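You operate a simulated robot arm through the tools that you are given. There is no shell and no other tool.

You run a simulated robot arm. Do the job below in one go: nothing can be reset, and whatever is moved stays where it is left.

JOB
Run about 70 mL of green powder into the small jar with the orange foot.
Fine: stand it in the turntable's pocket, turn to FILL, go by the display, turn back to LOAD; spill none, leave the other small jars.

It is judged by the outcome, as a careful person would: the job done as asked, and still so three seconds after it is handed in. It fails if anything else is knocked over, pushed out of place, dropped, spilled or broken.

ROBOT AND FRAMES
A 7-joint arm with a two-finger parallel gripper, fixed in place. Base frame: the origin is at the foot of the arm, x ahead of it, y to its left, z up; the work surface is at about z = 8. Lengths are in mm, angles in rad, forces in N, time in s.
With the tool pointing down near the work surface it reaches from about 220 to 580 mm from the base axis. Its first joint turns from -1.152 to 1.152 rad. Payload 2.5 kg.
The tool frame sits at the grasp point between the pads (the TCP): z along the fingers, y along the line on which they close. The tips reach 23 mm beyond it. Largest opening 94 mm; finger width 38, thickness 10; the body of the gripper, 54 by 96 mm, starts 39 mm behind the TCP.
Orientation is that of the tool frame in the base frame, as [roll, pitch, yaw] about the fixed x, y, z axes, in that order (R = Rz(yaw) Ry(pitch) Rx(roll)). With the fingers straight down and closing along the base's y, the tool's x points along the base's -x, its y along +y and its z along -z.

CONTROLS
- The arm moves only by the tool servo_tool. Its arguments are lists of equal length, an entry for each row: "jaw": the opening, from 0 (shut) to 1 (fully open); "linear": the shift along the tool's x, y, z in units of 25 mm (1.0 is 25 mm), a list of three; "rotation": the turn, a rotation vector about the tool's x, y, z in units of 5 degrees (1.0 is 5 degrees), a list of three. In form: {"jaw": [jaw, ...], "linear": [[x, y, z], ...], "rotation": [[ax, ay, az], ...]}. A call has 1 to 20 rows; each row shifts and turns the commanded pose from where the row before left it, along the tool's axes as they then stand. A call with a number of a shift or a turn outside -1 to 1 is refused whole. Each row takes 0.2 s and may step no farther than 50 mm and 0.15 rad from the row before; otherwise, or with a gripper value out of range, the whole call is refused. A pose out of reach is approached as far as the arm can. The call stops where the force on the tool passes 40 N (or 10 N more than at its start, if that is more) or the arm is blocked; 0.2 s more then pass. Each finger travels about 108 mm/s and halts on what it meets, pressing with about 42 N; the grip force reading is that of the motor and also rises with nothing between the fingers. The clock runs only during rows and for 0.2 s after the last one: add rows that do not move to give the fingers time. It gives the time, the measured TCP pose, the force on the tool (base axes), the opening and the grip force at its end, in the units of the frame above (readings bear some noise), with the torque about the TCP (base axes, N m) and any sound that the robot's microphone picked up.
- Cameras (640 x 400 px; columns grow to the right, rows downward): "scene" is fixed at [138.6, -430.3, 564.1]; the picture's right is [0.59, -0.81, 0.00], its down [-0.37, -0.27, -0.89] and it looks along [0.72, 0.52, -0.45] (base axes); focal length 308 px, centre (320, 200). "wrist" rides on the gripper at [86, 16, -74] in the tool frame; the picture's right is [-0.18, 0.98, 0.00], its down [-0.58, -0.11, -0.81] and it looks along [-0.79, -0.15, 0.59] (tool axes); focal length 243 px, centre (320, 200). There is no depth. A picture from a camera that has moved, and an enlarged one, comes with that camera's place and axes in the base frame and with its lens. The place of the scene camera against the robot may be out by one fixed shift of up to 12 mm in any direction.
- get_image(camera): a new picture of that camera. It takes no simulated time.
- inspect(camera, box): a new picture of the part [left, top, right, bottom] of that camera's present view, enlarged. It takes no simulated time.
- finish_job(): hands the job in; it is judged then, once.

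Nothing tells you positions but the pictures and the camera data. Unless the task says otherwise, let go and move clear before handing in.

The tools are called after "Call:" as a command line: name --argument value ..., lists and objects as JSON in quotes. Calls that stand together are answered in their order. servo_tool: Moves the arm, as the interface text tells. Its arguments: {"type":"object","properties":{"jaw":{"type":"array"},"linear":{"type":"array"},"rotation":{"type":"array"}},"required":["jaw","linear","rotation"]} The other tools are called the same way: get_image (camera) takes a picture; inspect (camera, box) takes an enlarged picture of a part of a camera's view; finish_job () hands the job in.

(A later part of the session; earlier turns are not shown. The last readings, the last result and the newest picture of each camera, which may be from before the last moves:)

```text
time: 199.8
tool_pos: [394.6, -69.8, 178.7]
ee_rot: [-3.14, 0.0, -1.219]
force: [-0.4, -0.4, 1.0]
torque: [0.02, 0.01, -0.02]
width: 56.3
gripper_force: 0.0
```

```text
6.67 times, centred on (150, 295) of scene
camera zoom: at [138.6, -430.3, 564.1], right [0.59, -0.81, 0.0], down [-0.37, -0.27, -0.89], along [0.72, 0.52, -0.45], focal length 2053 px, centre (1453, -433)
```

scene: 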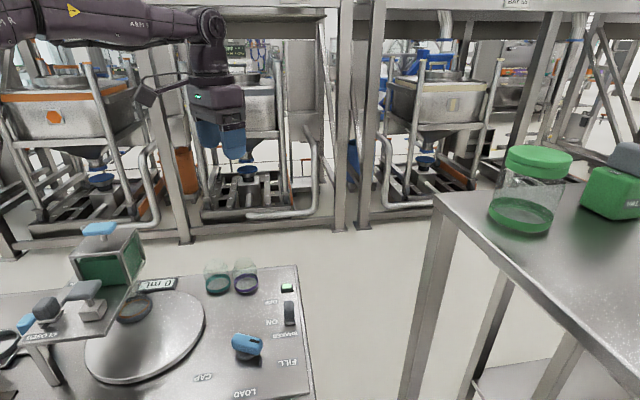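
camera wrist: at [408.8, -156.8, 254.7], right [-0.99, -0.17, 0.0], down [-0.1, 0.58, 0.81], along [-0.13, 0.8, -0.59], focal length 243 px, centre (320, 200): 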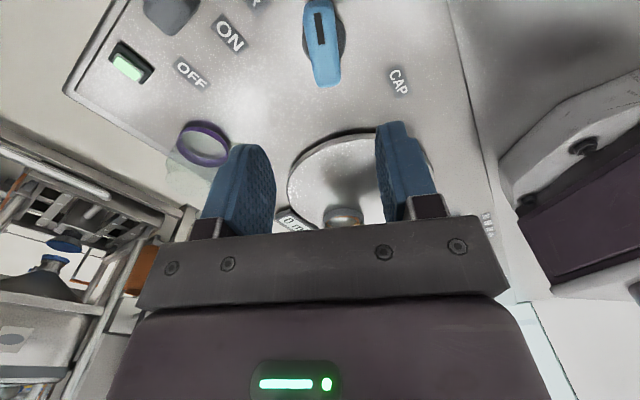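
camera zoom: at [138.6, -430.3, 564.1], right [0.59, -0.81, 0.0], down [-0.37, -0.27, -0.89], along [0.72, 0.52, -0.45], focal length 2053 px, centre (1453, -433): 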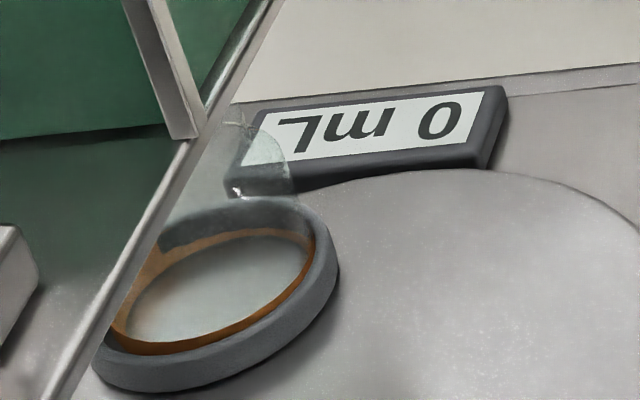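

Call:
servo_tool --jaw '[0.6, 0.6, 0.6, 0.6, 0.6, 0.6, 0.6, 0.4, 0.2, 0.1, 0.1]' --linear '[[-0.01, 0.06, 0.88], [0, 0, 0.88], [0, 0, 0.88], [0, 0, 0.88], [0, 0, 0.88], [0, 0, 0.9], [0, 0, 0], [0, 0, 0], [0, 0, 0], [0, 0, 0], [0, 0, 0]]' --rotation '[[0, 0, 0], [0, 0, 0], [0, 0, 0], [0, 0, 0], [0, 0, 0], [0, 0, 0], [0, 0, 0], [0, 0, 0], [0, 0, 0], [0, 0, 0], [0, 0, 0]]'

Call:
get_image --camera "wrist"

Call:
inspect --camera "scene" --box '[110, 265, 190, 325]'

```text
time: 202.2
tool_pos: [393.3, -70.6, 49.5]
ee_rot: [-3.141, 0.0, -1.22]
force: [-2.4, -0.5, -3.4]
torque: [-0.81, -0.26, -0.03]
width: 23.7
gripper_force: 44.5
```

```text
taken
camera wrist: at [406.3, -158.3, 123.3], right [-0.99, -0.16, 0.0], down [-0.1, 0.58, 0.81], along [-0.13, 0.8, -0.59], focal length 243 px, centre (320, 200)
```

wrist: 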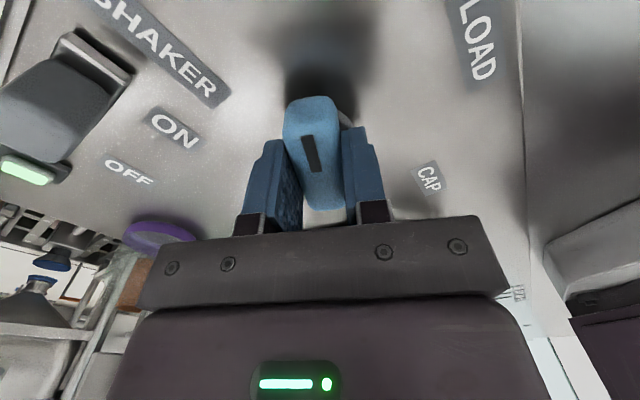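

```text
6.67 times, centred on (150, 295) of scene
camera zoom: at [138.6, -430.3, 564.1], right [0.59, -0.81, 0.0], down [-0.37, -0.27, -0.89], along [0.72, 0.52, -0.45], focal length 2053 px, centre (1453, -433)
```

zoom: 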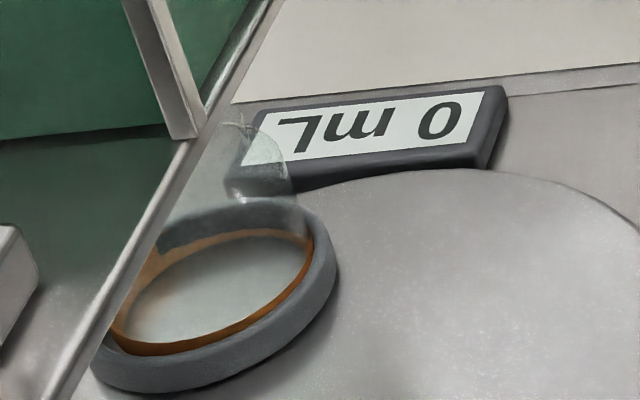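

Gripped without twist. I'll push gently further towards the FILL stop and check torque and display.

Call:
servo_tool --jaw '[0.1, 0.1]' --linear '[[0, 0, 0], [0, 0, 0]]' --rotation '[[0, 0, -0.2], [0, 0, 0]]'

Call:
inspect --camera "scene" --box '[110, 265, 190, 325]'

```text
time: 202.8
tool_pos: [392.7, -70.6, 48.3]
ee_rot: [3.141, 0.001, -1.208]
force: [-1.6, -6.0, -7.5]
torque: [-0.17, -0.09, -0.99]
width: 23.9
gripper_force: 45.3
```

```text
6.67 times, centred on (150, 295) of scene
camera zoom: at [138.6, -430.3, 564.1], right [0.59, -0.81, 0.0], down [-0.37, -0.27, -0.89], along [0.72, 0.52, -0.45], focal length 2053 px, centre (1453, -433)
```

zoom: 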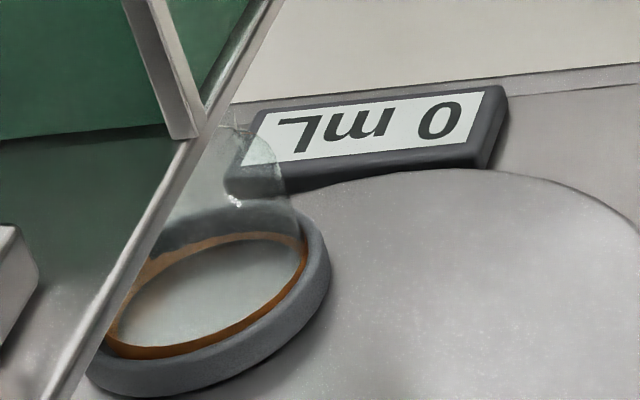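

Pushing past gives about 1 N m of spring-back, so it is a soft end stop. FILL proper may lie slightly before it, so I'll come back in 1.5° steps, checking the display each time.

Call:
servo_tool --jaw '[0.1, 0.1]' --linear '[[0, 0, 0], [0, 0, 0]]' --rotation '[[0, 0, 0.4], [0, 0, 0]]'

Call:
inspect --camera "scene" --box '[110, 265, 190, 325]'

```text
time: 203.4
tool_pos: [391.7, -72.2, 47.5]
ee_rot: [3.139, 0.0, -1.238]
force: [-14.0, -6.5, 0.6]
torque: [-0.51, -0.75, 0.12]
width: 23.7
gripper_force: 45.0
```

```text
6.67 times, centred on (150, 295) of scene
camera zoom: at [138.6, -430.3, 564.1], right [0.59, -0.81, 0.0], down [-0.37, -0.27, -0.89], along [0.72, 0.52, -0.45], focal length 2053 px, centre (1453, -433)
```

zoom: 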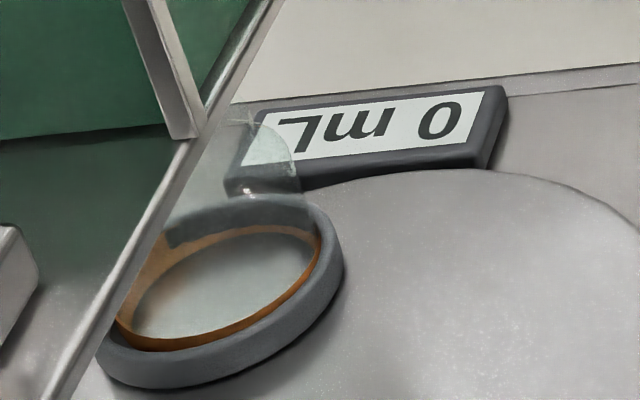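

Call:
servo_tool --jaw '[0.1, 0.1, 0.1]' --linear '[[0, 0.02, 0], [0, 0, 0], [0, 0, 0]]' --rotation '[[0, 0, 0.3], [0, 0, 0], [0, 0, 0]]'

Call:
inspect --camera "scene" --box '[110, 265, 190, 325]'

```text
time: 204.2
tool_pos: [391.4, -71.0, 48.4]
ee_rot: [3.14, 0.0, -1.266]
force: [-4.9, -11.4, -9.1]
torque: [0.86, 0.5, 0.07]
width: 24.1
gripper_force: 44.9
```

```text
6.67 times, centred on (150, 295) of scene
camera zoom: at [138.6, -430.3, 564.1], right [0.59, -0.81, 0.0], down [-0.37, -0.27, -0.89], along [0.72, 0.52, -0.45], focal length 2053 px, centre (1453, -433)
```

zoom: 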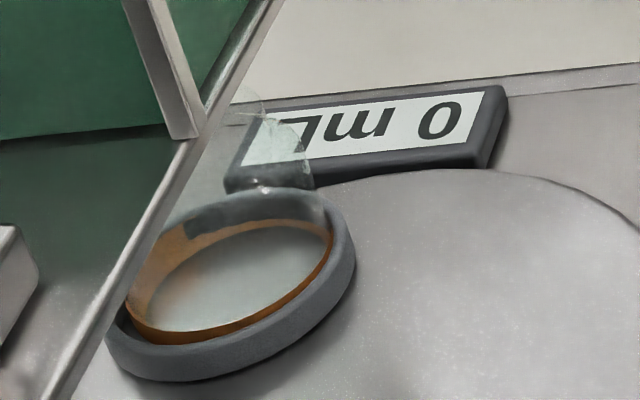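

Call:
servo_tool --jaw '[0.1, 0.1, 0.1]' --linear '[[0.02, 0, 0], [0, 0, 0], [0, 0, 0]]' --rotation '[[0, 0, 0.4], [0, 0, 0], [0, 0, 0]]'

Call:
inspect --camera "scene" --box '[110, 265, 190, 325]'

```text
time: 205.0
tool_pos: [392.0, -71.7, 48.4]
ee_rot: [3.139, 0.001, -1.299]
force: [-18.3, -4.9, 5.1]
torque: [-1.36, -0.52, 0.11]
width: 23.9
gripper_force: 44.5
```

```text
6.67 times, centred on (150, 295) of scene
camera zoom: at [138.6, -430.3, 564.1], right [0.59, -0.81, 0.0], down [-0.37, -0.27, -0.89], along [0.72, 0.52, -0.45], focal length 2053 px, centre (1453, -433)
```

zoom: 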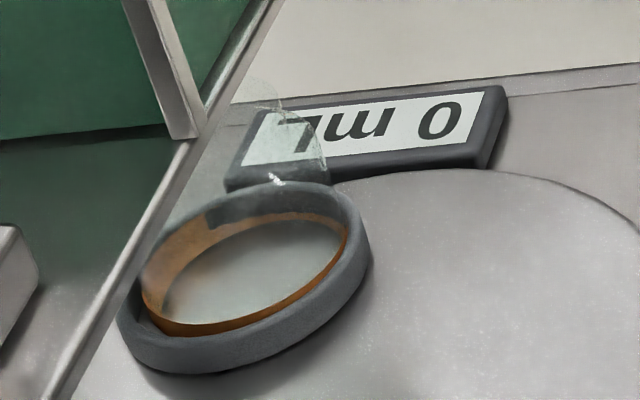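

No flow on this side either. I'll return to the FILL stop and press a bit more firmly into it for a second.

Call:
servo_tool --jaw '[0.1, 0.1, 0.1, 0.1, 0.1, 0.1, 0.1]' --linear '[[-0.02, -0.02, 0], [0, 0, 0], [0, 0, 0], [0, 0, 0], [0, 0, 0], [0, 0, 0], [0, 0, 0]]' --rotation '[[0, 0, -0.5], [0, 0, -0.4], [0, 0, -0.25], [0, 0, -0.1], [0, 0, 0], [0, 0, 0], [0, 0, 0]]'

Call:
inspect --camera "scene" --box '[110, 265, 190, 325]'

```text
time: 205.8
tool_pos: [391.7, -71.3, 48.3]
ee_rot: [3.138, -0.001, -1.212]
force: [-4.2, 3.3, 2.2]
torque: [-0.7, -0.88, -0.55]
width: 23.6
gripper_force: 44.7
stopped in row 3: the force on the tool passed its limit at 41 N (the readings are from after the stop); the commanded pose is now the measured one
```

```text
6.67 times, centred on (150, 295) of scene
camera zoom: at [138.6, -430.3, 564.1], right [0.59, -0.81, 0.0], down [-0.37, -0.27, -0.89], along [0.72, 0.52, -0.45], focal length 2053 px, centre (1453, -433)
```

zoom: 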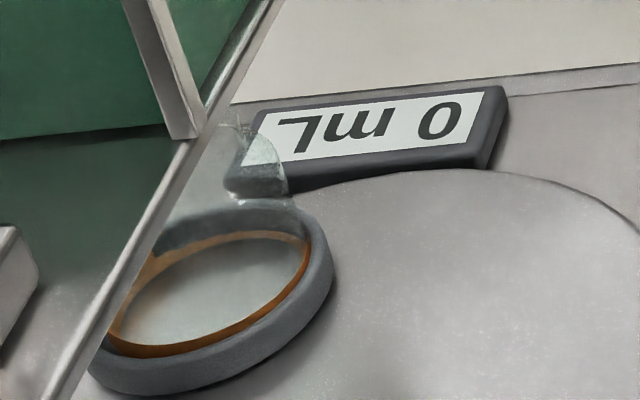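

Call:
servo_tool --jaw '[0.1, 0.1, 0.1, 0.1, 0.1]' --linear '[[0, 0, 0], [0, 0, 0], [0, 0, 0], [0, 0, 0], [0, 0, 0]]' --rotation '[[0, 0, -0.15], [0, 0, -0.15], [0, 0, 0], [0, 0, 0], [0, 0, 0]]'

Call:
inspect --camera "scene" --box '[110, 265, 190, 325]'

```text
time: 207.0
tool_pos: [391.9, -71.1, 48.4]
ee_rot: [3.136, 0.003, -1.189]
force: [-7.9, -1.9, 9.5]
torque: [1.23, 0.07, -1.86]
width: 23.8
gripper_force: 45.1
```

```text
6.67 times, centred on (150, 295) of scene
camera zoom: at [138.5, -430.3, 564.1], right [0.59, -0.81, 0.0], down [-0.37, -0.27, -0.89], along [0.72, 0.52, -0.45], focal length 2053 px, centre (1453, -433)
```

zoom: 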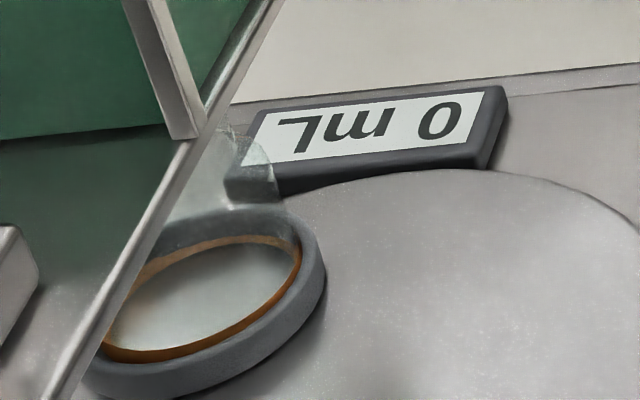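

Still no flow, so there must be another control I haven't seen. I'll ease off, release the knob (it stays at FILL), and survey the rest of the table for other switches or labels.

Call:
servo_tool --jaw '[0.1, 0.1, 0.3, 0.5, 0.6, 0.6]' --linear '[[0, 0, 0], [0, 0, 0], [0, 0, 0], [0, 0, 0], [0, 0, 0], [0, 0, 0]]' --rotation '[[0, 0, 0.25], [0, 0, 0.1], [0, 0, 0], [0, 0, 0], [0, 0, 0], [0, 0, 0]]'

Call:
servo_tool --jaw '[0.6, 0.6, 0.6, 0.6, 0.6, 0.6, 0.6, 0.6, 0.6, 0.6, 0.6, 0.6, 0.6, 0.6, 0.6, 0.6, 0.6]' --linear '[[0, 0, -0.6], [0, 0, -1], [0, 0, -1], [0, 0, -1], [0, 0, -1], [0, 0, -1], [0, 0, -1], [0, 0, -1], [0, 0, -1], [0, 0, -1], [0, 0, -1], [0, 0, -1], [0, 0, -1], [0, 0, -1], [0, 0, -1], [0, 0, -1], [0, 0, 0]]' --rotation '[[0, 0, 0], [0, 0, 0], [0, 0, 0], [0, 0, 0], [0, 0, 0], [0, 0, 0], [0, 0, 0], [0, 0, 0], [0, 0, 0], [0, 0, 0], [0, 0, 0], [0, 0, 0], [0, 0, 0], [0, 0, 0], [0, 0, 0], [0, 0, 0], [0, 0, 0]]'

Call:
get_image --camera "wrist"

Call:
inspect --camera "wrist" --box '[100, 0, 420, 200]'

Call:
inspect --camera "scene" --box '[70, 220, 330, 400]'

```text
time: 208.4
tool_pos: [392.6, -70.8, 47.1]
ee_rot: [3.137, -0.001, -1.214]
force: [-0.5, -0.3, -0.1]
torque: [0.01, -0.04, 0.02]
width: 56.6
gripper_force: 0.0
```

```text
time: 212.0
tool_pos: [395.9, -71.8, 439.1]
ee_rot: [3.138, -0.001, -1.213]
force: [0.1, 0.0, -0.1]
torque: [0.0, -0.01, 0.03]
width: 56.3
gripper_force: 0.0
```

```text
taken
camera wrist: at [410.4, -157.9, 514.5], right [-0.99, -0.17, 0.0], down [-0.1, 0.58, 0.81], along [-0.14, 0.79, -0.59], focal length 243 px, centre (320, 200)
```

wrist: 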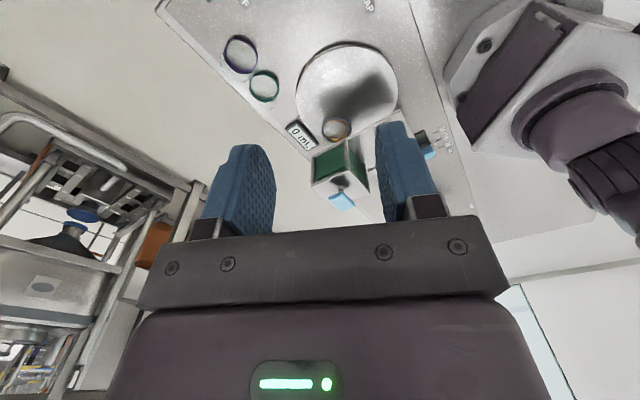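

```text
2.00 times, centred on (260, 100) of wrist
camera zoom: at [410.4, -157.9, 514.5], right [-0.99, -0.17, 0.0], down [-0.1, 0.58, 0.81], along [-0.14, 0.79, -0.59], focal length 485 px, centre (440, 400)
```

zoom: 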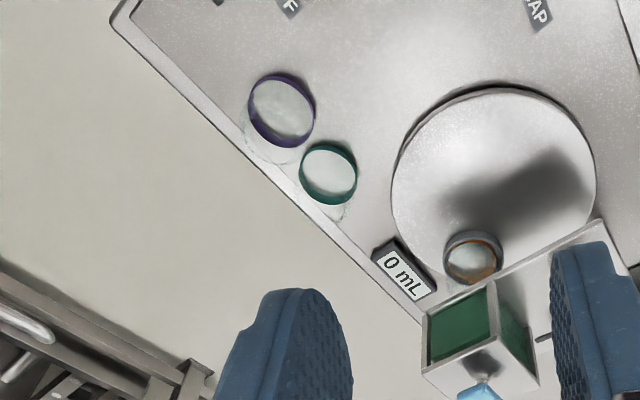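

```text
2.22 times, centred on (200, 310) of scene
camera zoom: at [138.6, -430.3, 564.1], right [0.59, -0.81, 0.0], down [-0.37, -0.27, -0.89], along [0.72, 0.52, -0.45], focal length 684 px, centre (587, -44)
```

zoom: 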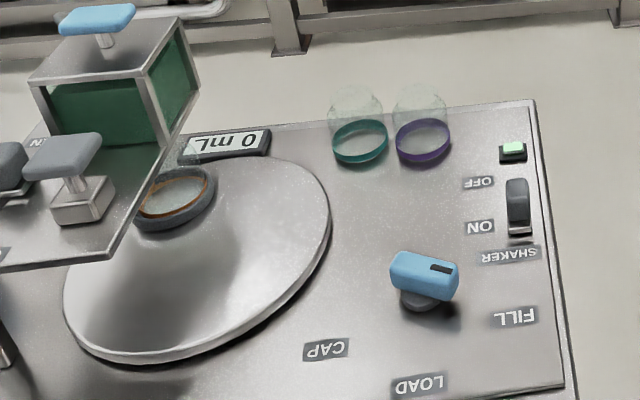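

Now I'll turn the camera to look back towards the robot's side of the table.

Call:
servo_tool --jaw '[0.6, 0.6, 0.6, 0.6, 0.6, 0.6, 0.6, 0.6, 0.6, 0.6, 0.6, 0.6, 0.6, 0.6, 0.6, 0.6, 0.6]' --linear '[[0, 0, 0], [0, 0, 0], [0, 0, 0], [0, 0, 0], [0, 0, 0], [0, 0, 0], [0, 0, 0], [0, 0, 0], [0, 0, 0], [0, 0, 0], [0, 0, 0], [0, 0, 0], [0, 0, 0], [0, 0, 0], [0, 0, 0], [0, 0, 0], [0, 0, 0]]' --rotation '[[0, 0, -1], [0, 0, -1], [0, 0, -1], [0, 0, -1], [0, 0, -1], [0, 0, -1], [0, 0, -1], [0, 0, -1], [0, 0, -1], [0, 0, -1], [0, 0, -1], [0, 0, -1], [0, 0, -1], [0, 0, -1], [0, 0, -1], [0, 0, -1], [0, 0, 0]]'

Call:
get_image --camera "wrist"

Call:
inspect --camera "wrist" --box '[120, 0, 440, 200]'

Call:
inspect --camera "scene" --box '[110, 265, 190, 325]'

```text
time: 215.6
tool_pos: [393.8, -70.7, 438.0]
ee_rot: [3.141, 0.004, 0.182]
force: [-0.3, 0.7, 0.7]
torque: [0.0, 0.0, -0.03]
width: 56.3
gripper_force: 0.1
```

```text
taken
camera wrist: at [481.6, -71.3, 512.3], right [0.0, -1.0, 0.0], down [-0.59, 0.0, 0.81], along [-0.81, 0.0, -0.59], focal length 243 px, centre (320, 200)
```

wrist: 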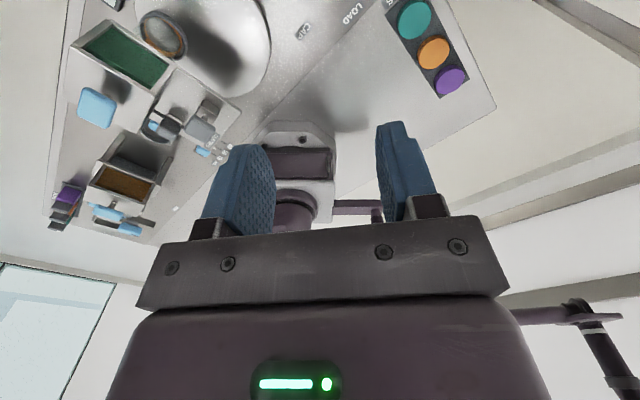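

```text
2.00 times, centred on (280, 100) of wrist
camera zoom: at [481.6, -71.3, 512.3], right [0.0, -1.0, 0.0], down [-0.59, 0.0, 0.81], along [-0.81, 0.0, -0.59], focal length 485 px, centre (400, 400)
```

zoom: 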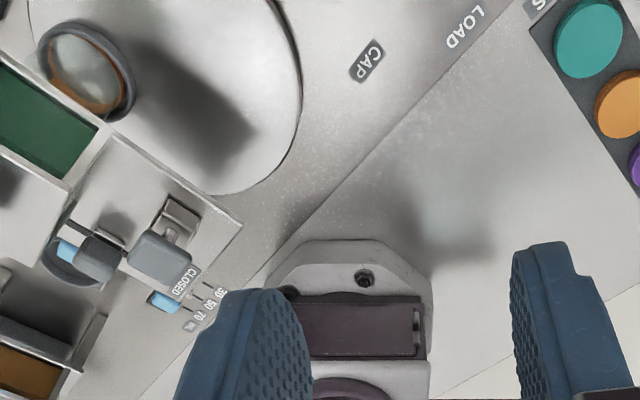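

```text
6.67 times, centred on (150, 295) of scene
camera zoom: at [138.6, -430.3, 564.1], right [0.59, -0.81, 0.0], down [-0.37, -0.27, -0.89], along [0.72, 0.52, -0.45], focal length 2053 px, centre (1453, -433)
```

zoom: 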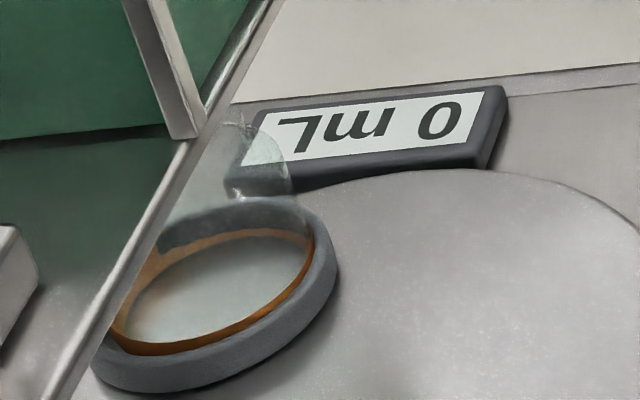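

No other controls on this side. I'll take a second low view of the spout from another direction to triangulate exactly how the jar sits relative to it.

Call:
servo_tool --jaw '[0.6, 0.6, 0.6, 0.6, 0.6, 0.6, 0.6, 0.6, 0.6, 0.6, 0.6, 0.6, 0.6, 0.6, 0.6, 0.6]' --linear '[[0, 0, 0], [0, 0, 0], [0, 0, 0], [0, 0, 0], [0, 0, 0], [0, 0, 0], [0, 0, 0], [0, 0, 0], [0, 0, 0], [0, 0, 0], [0, 0, 0], [0, 0, 0], [0, 0, 0], [0, 0, 0], [0, 0, 0], [0, 0, 0]]' --rotation '[[0, 0, 1], [0, 0, 1], [0, 0, 1], [0, 0, 1], [0, 0, 1], [0, 0, 1], [0, 0, 1], [0, 0, 1], [0, 0, 1], [0, 0, 1], [0, 0, 1], [0, 0, 1], [0, 0, 1], [0, 0, 1], [0, 0, 1], [0, 0, 1]]'

Call:
servo_tool --jaw '[0.6, 0.6, 0.6, 0.6, 0.6, 0.6, 0.6, 0.6, 0.6, 0.6, 0.6, 0.6, 0.6, 0.6, 0.6, 0.6, 0.6, 0.6]' --linear '[[-0.9, 0.089, 0], [-0.9, 0.089, 0], [-0.9, 0.089, 0], [-0.9, 0.089, 0], [-0.9, 0.089, 0], [-0.9, 0.089, 0], [-0.9, 0.089, 0], [0, 0, 1], [0, 0, 1], [0, 0, 1], [0, 0, 1], [0, 0, 1], [0, 0, 1], [0, 0, 1], [0, 0, 1], [0, 0, 1], [0, 0, 1], [0, 0, 0]]' --rotation '[[0, 0, 0], [0, 0, 0], [0, 0, 0], [0, 0, 0], [0, 0, 0], [0, 0, 0], [0, 0, 0], [0, 0, 0], [0, 0, 0], [0, 0, 0], [0, 0, 0], [0, 0, 0], [0, 0, 0], [0, 0, 0], [0, 0, 0], [0, 0, 0], [0, 0, 0], [0, 0, 0]]'

Call:
servo_tool --jaw '[0.6, 0.6, 0.6, 0.6, 0.6, 0.6, 0.6, 0.6]' --linear '[[0, 0, 0], [0, 0, 0], [0, 0, 0], [0, 0, 0], [0, 0, 0], [0, 0, 0], [0, 0, 0], [0, 0, 0]]' --rotation '[[0, -1, 0], [0, -1, 0], [0, -1, 0], [0, -1, 0], [0, -1, 0], [0, -1, 0], [0, -1, 0], [0, 0, 0]]'

Call:
get_image --camera "wrist"

Call:
inspect --camera "scene" --box '[70, 220, 230, 330]'

```text
time: 219.0
tool_pos: [393.0, -70.8, 437.3]
ee_rot: [3.138, 0.0, -1.218]
force: [0.3, -0.9, -0.2]
torque: [0.01, -0.03, -0.03]
width: 56.6
gripper_force: 0.1
```

```text
time: 222.8
tool_pos: [323.2, 70.6, 186.8]
ee_rot: [3.138, 0.001, -1.215]
force: [0.1, 0.1, 1.0]
torque: [0.0, 0.02, 0.0]
width: 56.4
gripper_force: 0.1
```

```text
time: 224.6
tool_pos: [323.4, 71.4, 187.2]
ee_rot: [3.134, 0.613, -1.215]
force: [1.3, -0.9, -0.2]
torque: [-0.06, 0.01, 0.0]
width: 56.1
gripper_force: 0.2
```

```text
taken
camera wrist: at [347.4, -40.8, 200.2], right [-0.97, -0.2, 0.11], down [0.1, 0.05, 0.99], along [-0.21, 0.98, -0.03], focal length 243 px, centre (320, 200)
```

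wrist: 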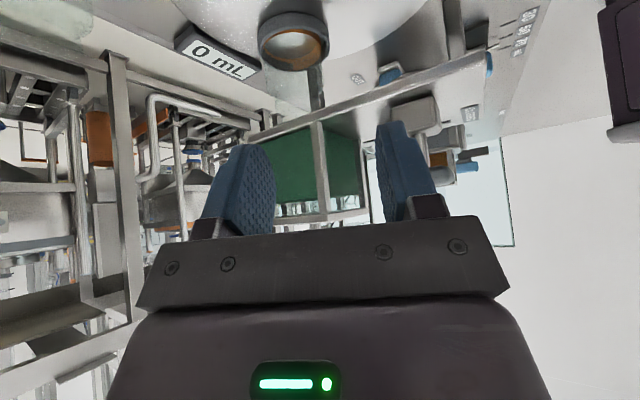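

```text
3.64 times, centred on (150, 275) of scene
camera zoom: at [138.6, -430.3, 564.1], right [0.59, -0.81, 0.0], down [-0.37, -0.27, -0.89], along [0.72, 0.52, -0.45], focal length 1120 px, centre (938, -73)
```

zoom: 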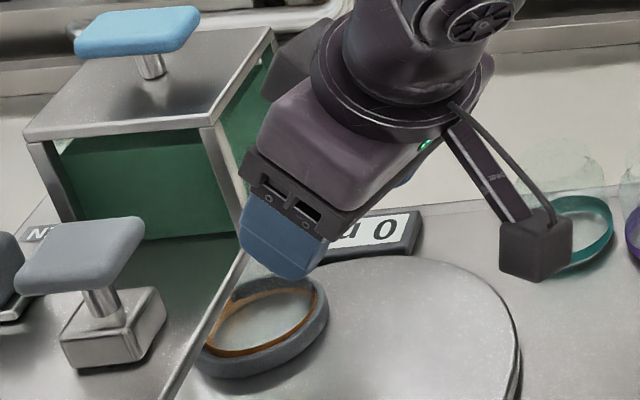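

Call:
servo_tool --jaw '[0.6, 0.6, 0.6, 0.6]' --linear '[[0.5, 0, 0.71], [0.5, 0, 0.71], [0.5, 0, 0.71], [0, 0, 0]]' --rotation '[[0, 0, 0], [0, 0, 0], [0, 0, 0], [0, 0, 0]]'

Call:
get_image --camera "wrist"

Call:
inspect --camera "wrist" --box '[230, 80, 400, 220]'

```text
time: 225.6
tool_pos: [321.8, 70.3, 120.8]
ee_rot: [3.134, 0.611, -1.217]
force: [0.1, 0.1, -0.4]
torque: [-0.03, -0.02, 0.0]
width: 56.3
gripper_force: 0.0
```

```text
taken
camera wrist: at [345.4, -41.8, 133.6], right [-0.97, -0.2, 0.11], down [0.1, 0.05, 0.99], along [-0.21, 0.98, -0.03], focal length 243 px, centre (320, 200)
```

wrist: 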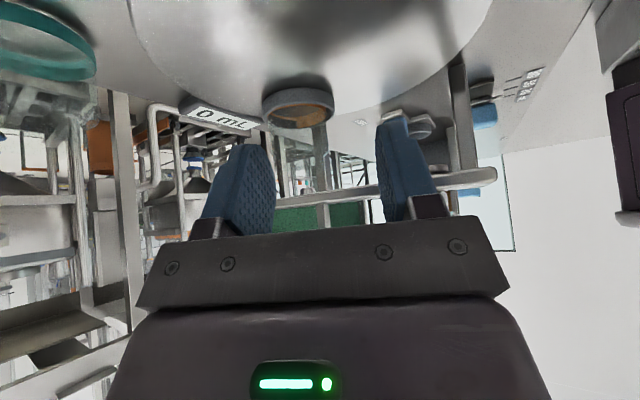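

```text
2.86 times, centred on (315, 150) of wrist
camera zoom: at [345.4, -41.8, 133.6], right [-0.97, -0.2, 0.11], down [0.1, 0.05, 0.99], along [-0.21, 0.98, -0.03], focal length 693 px, centre (334, 343)
```

zoom: 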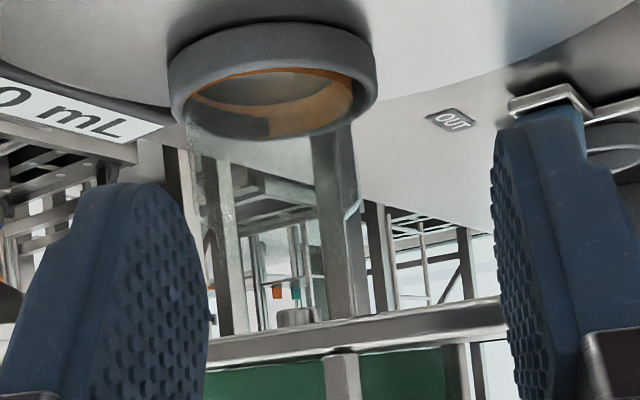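

The spout is at (307, 199) and the pocket centre at (307, 200), so the jar is exactly under the spout and the FILL position is right. I'll look at the hopper lid and how the neighbouring machine's handles are labelled, to understand what the T-handles do.

Call:
servo_tool --jaw '[0.6, 0.6, 0.6, 0.6, 0.6, 0.6, 0.6, 0.6, 0.6, 0.6, 0.6, 0.6, 0.6, 0.6, 0.6]' --linear '[[-0.3, 0, -0.9], [-0.3, 0, -0.9], [0, 0, -0.9], [0, 0, -0.9], [0, 0, -0.9], [0, 0, -0.9], [0, 0, -0.9], [0, 0, -0.9], [0, 0, -1], [0, 0, -1], [0, 0, -1], [0, 0, -1], [0, 0, 0], [0, 0, 0], [0, 0, 0]]' --rotation '[[0, 0, 0], [0, 0, 0], [0, 1, 0], [0, 1, 0], [0, 1, 0], [0, 1, 0], [0, 1, 0], [0, 1, 0], [0, 1, 0], [0, 0, 0], [0, 0, 0], [0, 0, 0], [0, 0, 0], [0, 0, 0], [0, 0, 0]]'

Call:
get_image --camera "wrist"

Call:
inspect --camera "wrist" --box '[220, 0, 480, 160]'

Call:
inspect --camera "scene" --box '[110, 265, 190, 325]'

```text
time: 228.8
tool_pos: [349.5, 8.2, 391.9]
ee_rot: [3.14, 0.001, -1.215]
force: [0.2, 0.2, 0.0]
torque: [0.02, 0.01, 0.0]
width: 56.4
gripper_force: 0.0
```

```text
taken
camera wrist: at [364.0, -78.0, 467.2], right [-0.99, -0.17, 0.0], down [-0.1, 0.58, 0.81], along [-0.14, 0.79, -0.59], focal length 243 px, centre (320, 200)
```

wrist: 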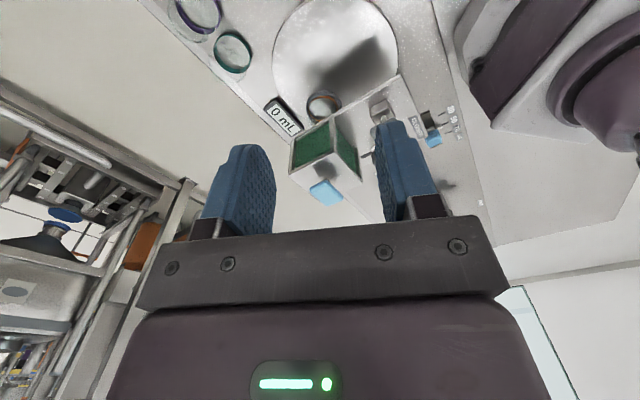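

```text
2.46 times, centred on (350, 80) of wrist
camera zoom: at [364.0, -78.0, 467.2], right [-0.99, -0.17, 0.0], down [-0.1, 0.58, 0.81], along [-0.14, 0.79, -0.59], focal length 597 px, centre (246, 495)
```

zoom: 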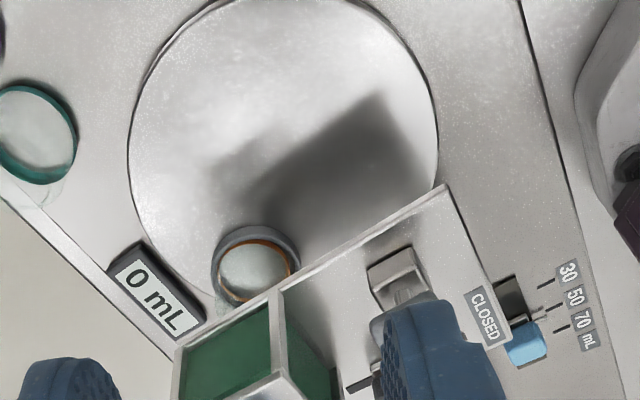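

```text
6.67 times, centred on (150, 295) of scene
camera zoom: at [138.6, -430.3, 564.1], right [0.59, -0.81, 0.0], down [-0.37, -0.27, -0.89], along [0.72, 0.52, -0.45], focal length 2053 px, centre (1453, -433)
```

zoom: 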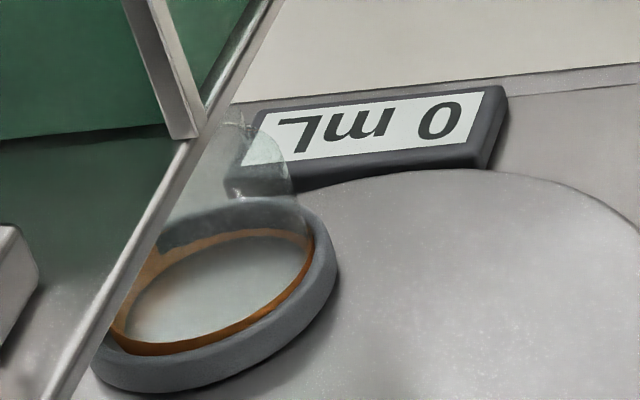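

Call:
servo_tool --jaw '[0.6, 0.6, 0.6, 0.6, 0.6, 0.6, 0.6, 0.6, 0.6, 0.6, 0.6, 0.6, 0.6, 0.6, 0.6, 0.6]' --linear '[[-0.849, 0.195, -0.112], [-0.849, 0.195, -0.112], [-0.849, 0.195, -0.112], [-0.849, 0.195, -0.112], [-0.849, 0.195, -0.112], [-0.849, 0.195, -0.112], [-0.849, 0.195, -0.112], [-0.849, 0.195, -0.112], [-0.849, 0.195, -0.112], [-0.849, 0.195, -0.112], [0, 0, 0], [0, 0, 0], [0, 0, 0], [0, 0, 0], [0, 0, 0], [0, 0, 0]]' --rotation '[[0, 0, 0], [0, 0, 0], [0, 0, 0], [0, 0, 0], [0, 0, 0], [0, 0, 0], [0, 0, 0], [0, 0, 0], [0, 0, 0], [0, 0, 0], [0, 0, -1], [0, 0, -1], [0, 0, -1], [0, 0, -1], [0, 0, -1], [0, 0, 0]]'

Call:
get_image --camera "wrist"

Call:
inspect --camera "wrist" --box '[220, 0, 480, 160]'

Call:
inspect --camera "wrist" --box '[240, 80, 420, 230]'

```text
time: 232.2
tool_pos: [226.9, 189.1, 420.9]
ee_rot: [3.138, 0.001, -0.777]
force: [-0.7, -0.1, 0.2]
torque: [0.01, 0.0, -0.02]
width: 56.5
gripper_force: 0.1
```

```text
taken
camera wrist: at [277.6, 117.5, 495.4], right [-0.82, -0.57, 0.0], down [-0.33, 0.49, 0.81], along [-0.46, 0.66, -0.59], focal length 243 px, centre (320, 200)
```

wrist: 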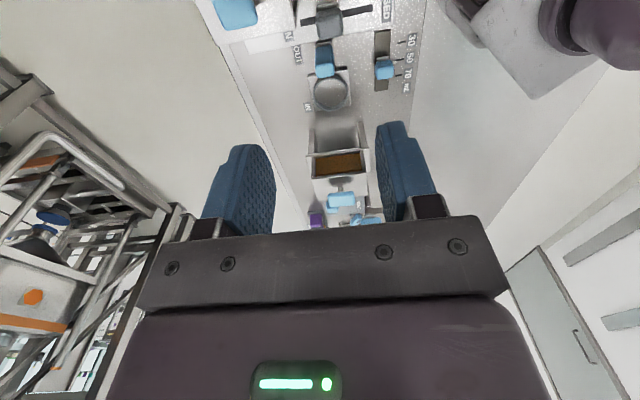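

```text
2.46 times, centred on (350, 80) of wrist
camera zoom: at [277.6, 117.5, 495.4], right [-0.82, -0.57, 0.0], down [-0.33, 0.49, 0.81], along [-0.46, 0.66, -0.59], focal length 597 px, centre (246, 495)
```

zoom: 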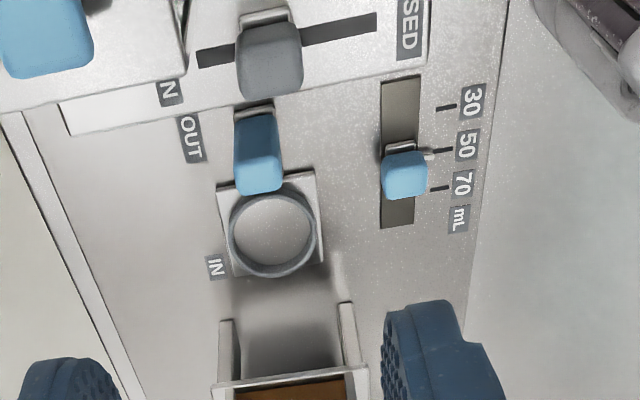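

```text
2.67 times, centred on (330, 155) of wrist
camera zoom: at [277.6, 117.5, 495.4], right [-0.82, -0.57, 0.0], down [-0.33, 0.49, 0.81], along [-0.46, 0.66, -0.59], focal length 647 px, centre (293, 320)
```

zoom: 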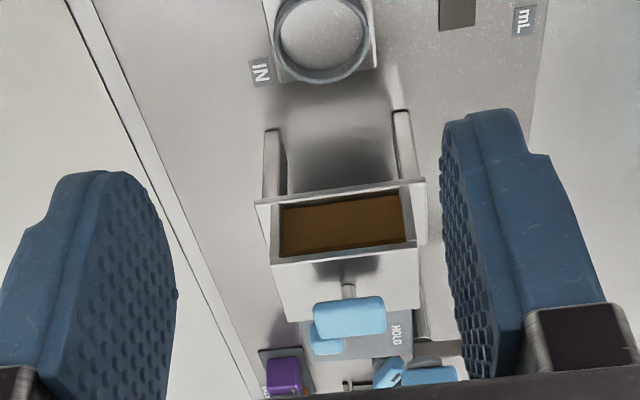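

The neighbouring station's handles don't explain it. The remaining unlabelled part on this hopper is the blue T-handle, so I'll go above it to examine and gently probe it while watching the display.

Call:
servo_tool --jaw '[0.6, 0.6, 0.6, 0.6, 0.6]' --linear '[[0.331, -0.719, 0.9], [0.331, -0.719, 0.9], [0.331, -0.719, 0.9], [0.331, -0.719, 0.9], [0, 0, 0]]' --rotation '[[0, 0, 0], [0, 0, 0], [0, 0, 0], [0, 0, 0], [0, 0, 0]]'

Call:
get_image --camera "wrist"

Call:
inspect --camera "wrist" --box '[220, 20, 420, 145]'

Call:
inspect --camera "scene" --box '[40, 150, 200, 330]'

```text
time: 233.4
tool_pos: [300.1, 216.8, 329.3]
ee_rot: [3.139, 0.001, -0.78]
force: [-0.2, -0.6, -0.1]
torque: [-0.01, 0.01, 0.01]
width: 56.2
gripper_force: 0.0
```

```text
taken
camera wrist: at [349.9, 145.0, 404.6], right [-0.82, -0.57, 0.0], down [-0.33, 0.49, 0.81], along [-0.46, 0.66, -0.59], focal length 243 px, centre (320, 200)
```

wrist: 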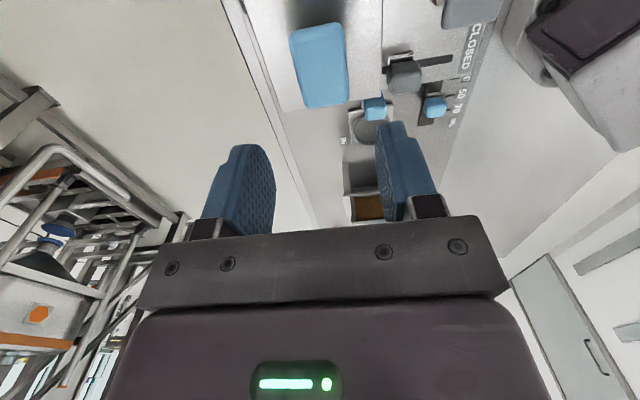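

```text
3.20 times, centred on (320, 82) of wrist
camera zoom: at [349.9, 145.0, 404.6], right [-0.82, -0.57, 0.0], down [-0.33, 0.49, 0.81], along [-0.46, 0.66, -0.59], focal length 776 px, centre (320, 576)
```

zoom: 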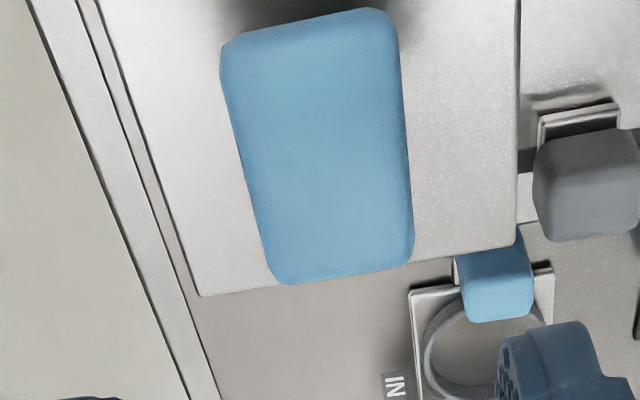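

```text
2.22 times, centred on (120, 240) of scene
camera zoom: at [138.6, -430.3, 564.1], right [0.59, -0.81, 0.0], down [-0.37, -0.27, -0.89], along [0.72, 0.52, -0.45], focal length 684 px, centre (764, 111)
```

zoom: 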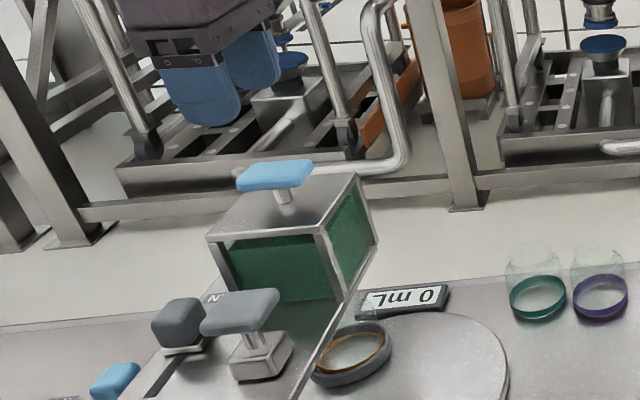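

The T-handle is centred on the hopper lid. I'll grip it lightly and probe with tiny motions, watching forces and the display.

Call:
servo_tool --jaw '[0.6, 0.6, 0.6, 0.6, 0.6, 0.6, 0.45, 0.35, 0.3, 0.3]' --linear '[[0.4, 0.07, 0.8], [0, 0, 0.8], [0, 0, 0.8], [0, 0, 0.8], [0, 0, 0.3], [0, 0, 0], [0, 0, 0], [0, 0, 0], [0, 0, 0], [0, 0, 0]]' --rotation '[[0, 0, 0], [0, 0, 0], [0, 0, 0], [0, 0, 0], [0, 0, 0], [0, 0, 0], [0, 0, 0], [0, 0, 0], [0, 0, 0], [0, 0, 0]]'

Call:
get_image --camera "wrist"

Call:
inspect --camera "scene" --box '[40, 180, 200, 330]'

```text
time: 235.6
tool_pos: [304.8, 208.7, 241.7]
ee_rot: [3.135, 0.003, -0.779]
force: [-14.2, -12.2, -0.4]
torque: [0.05, 0.14, -0.39]
width: 36.5
gripper_force: 9.6
```

```text
taken
camera wrist: at [355.5, 137.3, 316.7], right [-0.82, -0.57, 0.01], down [-0.33, 0.49, 0.81], along [-0.46, 0.66, -0.59], focal length 243 px, centre (320, 200)
```

wrist: 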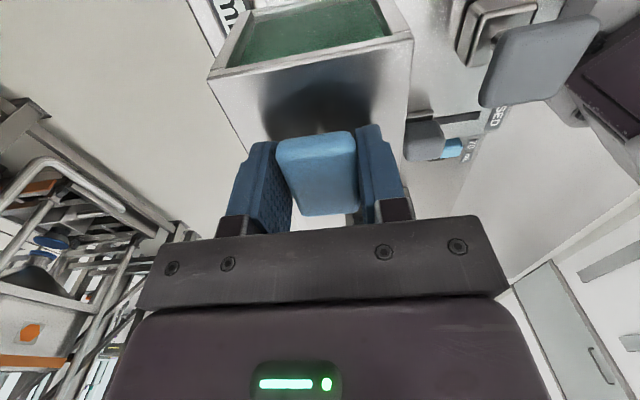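

```text
2.67 times, centred on (120, 255) of scene
camera zoom: at [138.6, -430.3, 564.1], right [0.59, -0.81, 0.0], down [-0.37, -0.27, -0.89], along [0.72, 0.52, -0.45], focal length 821 px, centre (853, 53)
```

zoom: 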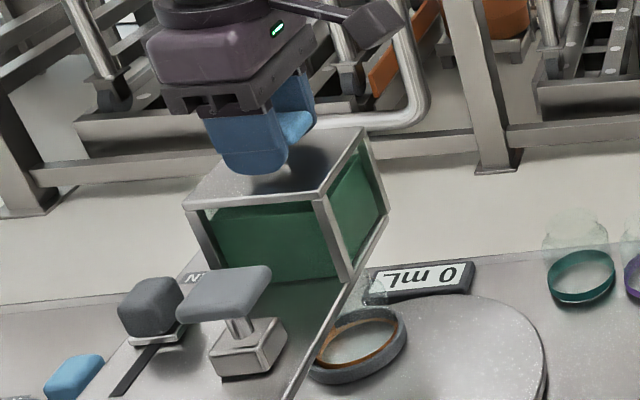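

Call:
servo_tool --jaw '[0.3, 0.25, 0.25, 0.25]' --linear '[[0, 0.06, 0], [0, 0, 0], [0, 0, 0], [0, 0, 0]]' --rotation '[[0, 0, 0], [0, 0, 0], [0, 0, 0], [0, 0, 0]]'

Call:
servo_tool --jaw '[0.25, 0.25]' --linear '[[0, 0, 0.06], [0, 0, 0]]' --rotation '[[0, 0, 0], [0, 0, 0]]'

```text
time: 236.6
tool_pos: [305.1, 208.3, 243.0]
ee_rot: [3.135, 0.003, -0.781]
force: [-14.8, -6.3, -4.3]
torque: [-0.23, -0.18, -1.3]
width: 33.6
gripper_force: 45.3
```

```text
time: 237.2
tool_pos: [305.8, 209.0, 239.7]
ee_rot: [3.135, 0.004, -0.778]
force: [-24.9, -4.4, 1.7]
torque: [-0.31, -0.27, -1.51]
width: 33.5
gripper_force: 45.3
```

Pushing down met almost no resistance, so this handle may be a vertical plunger. I'll push 2.5 mm more and check force and picture.

Call:
servo_tool --jaw '[0.25, 0.25]' --linear '[[0, 0, 0.1], [0, 0, 0]]' --rotation '[[0, 0, 0], [0, 0, 0]]'

Call:
inspect --camera "scene" --box '[70, 210, 190, 330]'

Call:
inspect --camera "wrist" --box '[200, 60, 460, 240]'

```text
time: 237.8
tool_pos: [304.8, 208.6, 237.0]
ee_rot: [3.135, 0.005, -0.776]
force: [-29.1, 3.0, 3.1]
torque: [-0.68, -0.47, -1.41]
width: 33.5
gripper_force: 45.3
```

```text
3.33 times, centred on (130, 270) of scene
camera zoom: at [138.5, -430.3, 564.1], right [0.59, -0.81, 0.0], down [-0.37, -0.27, -0.89], along [0.72, 0.52, -0.45], focal length 1026 px, centre (953, -33)
```

zoom: 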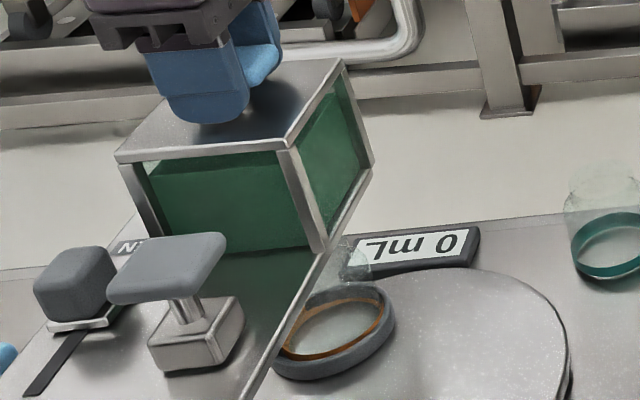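

```text
2.22 times, centred on (330, 150) of wrist
camera zoom: at [355.1, 136.2, 313.3], right [-0.82, -0.57, 0.01], down [-0.33, 0.49, 0.81], along [-0.47, 0.66, -0.59], focal length 539 px, centre (298, 311)
```

zoom: 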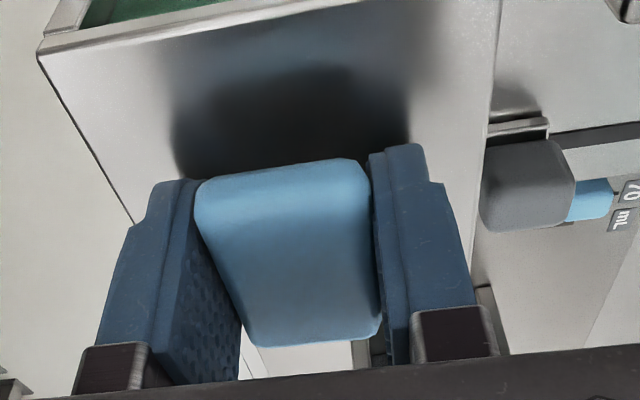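

The handle slides down freely, so it is a push-rod through the lid. I'll check its upward range too, gently, before deciding.

Call:
servo_tool --jaw '[0.25, 0.25, 0.25]' --linear '[[0.03, -0.02, -0.16], [0, 0, 0], [0, 0, 0]]' --rotation '[[0, 0, 0.1], [0, 0, 0], [0, 0, 0]]'

Call:
servo_tool --jaw '[0.25, 0.25]' --linear '[[0, 0, -0.08], [0, 0, 0]]' --rotation '[[0, 0, 0], [0, 0, 0]]'

Call:
inspect --camera "scene" --box '[70, 210, 190, 330]'

```text
time: 238.6
tool_pos: [305.4, 208.1, 241.6]
ee_rot: [3.135, 0.006, -0.785]
force: [-33.9, 4.4, 1.5]
torque: [-0.1, -0.05, -0.04]
width: 33.6
gripper_force: 45.4
```

```text
time: 239.2
tool_pos: [305.3, 208.1, 241.2]
ee_rot: [3.131, 0.006, -0.786]
force: [-31.7, 4.1, -4.2]
torque: [0.08, 0.03, 0.17]
width: 33.7
gripper_force: 45.0
```

```text
3.33 times, centred on (130, 270) of scene
camera zoom: at [138.6, -430.3, 564.1], right [0.59, -0.81, 0.0], down [-0.37, -0.27, -0.89], along [0.72, 0.52, -0.45], focal length 1026 px, centre (953, -33)
```

zoom: 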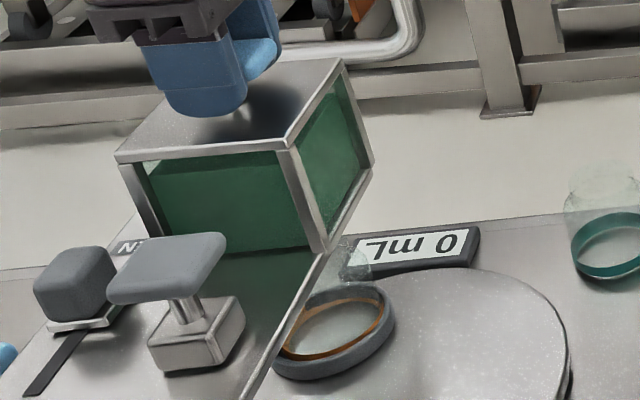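

Call:
servo_tool --jaw '[0.25, 0.25, 0.25]' --linear '[[-0.05, 0.036, 0], [0, 0, -0.12], [0, 0, 0]]' --rotation '[[0, 0, 0], [0, 0, 0], [0, 0, 0]]'

Call:
inspect --camera "scene" --box '[70, 210, 190, 330]'

Call:
inspect --camera "wrist" --box '[200, 60, 460, 240]'

```text
time: 240.0
tool_pos: [305.5, 205.2, 245.4]
ee_rot: [3.137, 0.002, -0.79]
force: [-2.3, 6.1, -28.7]
torque: [0.04, 0.02, 0.68]
width: 33.7
gripper_force: 45.4
```

```text
3.33 times, centred on (130, 270) of scene
camera zoom: at [138.7, -430.3, 564.1], right [0.59, -0.81, 0.0], down [-0.37, -0.27, -0.89], along [0.72, 0.52, -0.45], focal length 1026 px, centre (953, -33)
```

zoom: 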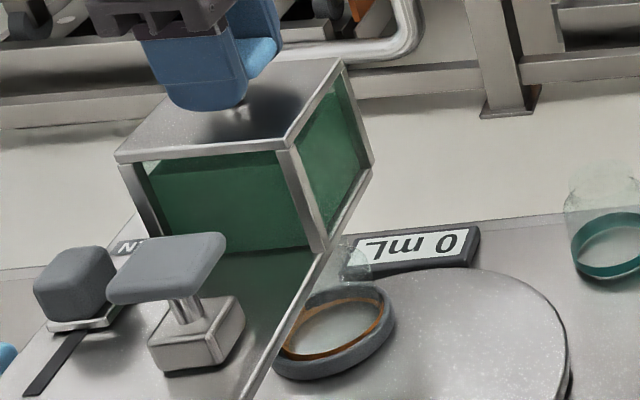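

```text
2.22 times, centred on (330, 150) of wrist
camera zoom: at [355.2, 134.5, 321.4], right [-0.83, -0.56, 0.0], down [-0.33, 0.49, 0.81], along [-0.46, 0.67, -0.59], focal length 539 px, centre (298, 311)
```

zoom: 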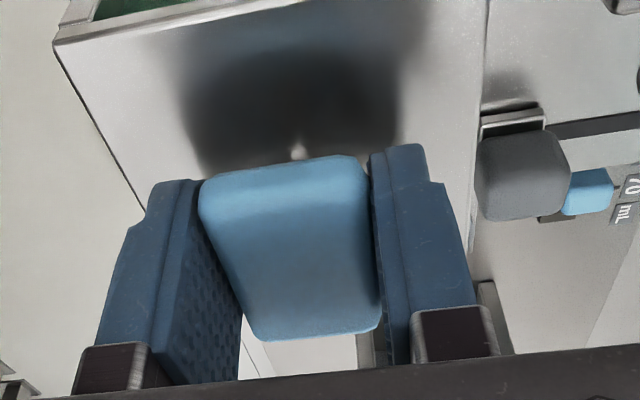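

It's a push-rod resting at its top limit, apparently a bridge-breaker for packed powder. Before using it I'll shut the gate so that any flow stays under my control. Releasing the handle now.

Call:
servo_tool --jaw '[0.25, 0.4, 0.6, 0.6, 0.6, 0.6, 0.6, 0.6, 0.6]' --linear '[[0, 0, 0.1], [0, 0, 0], [0, 0, 0], [0, 0, 0], [0, 0, -0.8], [0, 0, -1], [0, 0, -1], [0, 0, -1], [0, 0, 0]]' --rotation '[[0, 0, 0], [0, 0, 0], [0, 0, 0], [0, 0, 0], [0, 0, 0], [0, 0, 0], [0, 0, 0], [0, 0, 0], [0, 0, 0]]'

Call:
inspect --camera "scene" --box '[70, 210, 190, 330]'

Call:
servo_tool --jaw '[0.5, 0.5, 0.5, 0.5, 0.5, 0.5, 0.5, 0.5, 0.5, 0.5, 0.5, 0.5, 0.5, 0.5, 0.5, 0.5, 0.5, 0.5, 0.5]' --linear '[[0, 0, 0], [0, 0, 0], [0, 0, 0], [0, 0, 0], [0, 0, 0], [0, 0, 0], [0, 0, 0], [0, 0, 0], [0, 0, 0], [0, 0, 0], [0, 0, 0], [0, 0, 0], [0, 0, 0], [0, 0, 0], [0, 0, 0], [0, 0, 0], [0, 0, 0], [0, 0, 0], [0, 0, 0]]' --rotation '[[0, 0, 1], [0, 0, 1], [0, 0, 1], [0, 0, 1], [0, 0, 1], [0, 0, 1], [0, 0, 1], [0, 0, 1], [0, 0, 1], [0, 0, 1], [0, 0, 1], [0, 0, 1], [0, 0, 1], [0, 0, 1], [0, 0, 1], [0, 0, 1], [0, 0, 1], [0, 0, 1], [0, 0, 0]]'

Call:
get_image --camera "wrist"

```text
time: 242.0
tool_pos: [307.1, 207.5, 343.0]
ee_rot: [3.138, 0.002, -0.787]
force: [0.4, -0.2, -0.5]
torque: [0.01, 0.01, -0.01]
width: 56.6
gripper_force: 0.0
```

```text
3.33 times, centred on (130, 270) of scene
camera zoom: at [138.6, -430.3, 564.1], right [0.59, -0.81, 0.0], down [-0.37, -0.27, -0.89], along [0.72, 0.52, -0.45], focal length 1026 px, centre (953, -33)
```

zoom: 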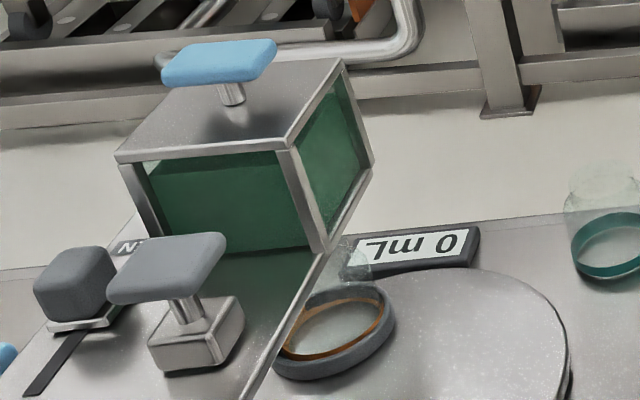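

```text
time: 246.0
tool_pos: [304.4, 210.1, 341.4]
ee_rot: [3.139, -0.004, -2.359]
force: [-0.2, 0.9, 0.0]
torque: [0.0, 0.0, 0.02]
width: 46.7
gripper_force: 0.1
```

```text
taken
camera wrist: at [232.7, 159.3, 416.1], right [-0.56, 0.83, 0.0], down [0.49, 0.33, 0.8], along [0.66, 0.45, -0.59], focal length 243 px, centre (320, 200)
```

wrist: 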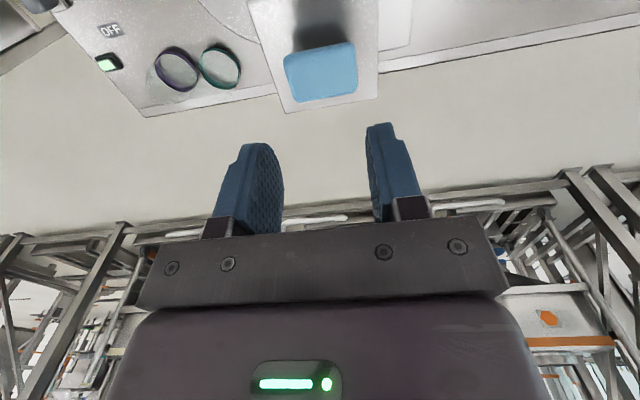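

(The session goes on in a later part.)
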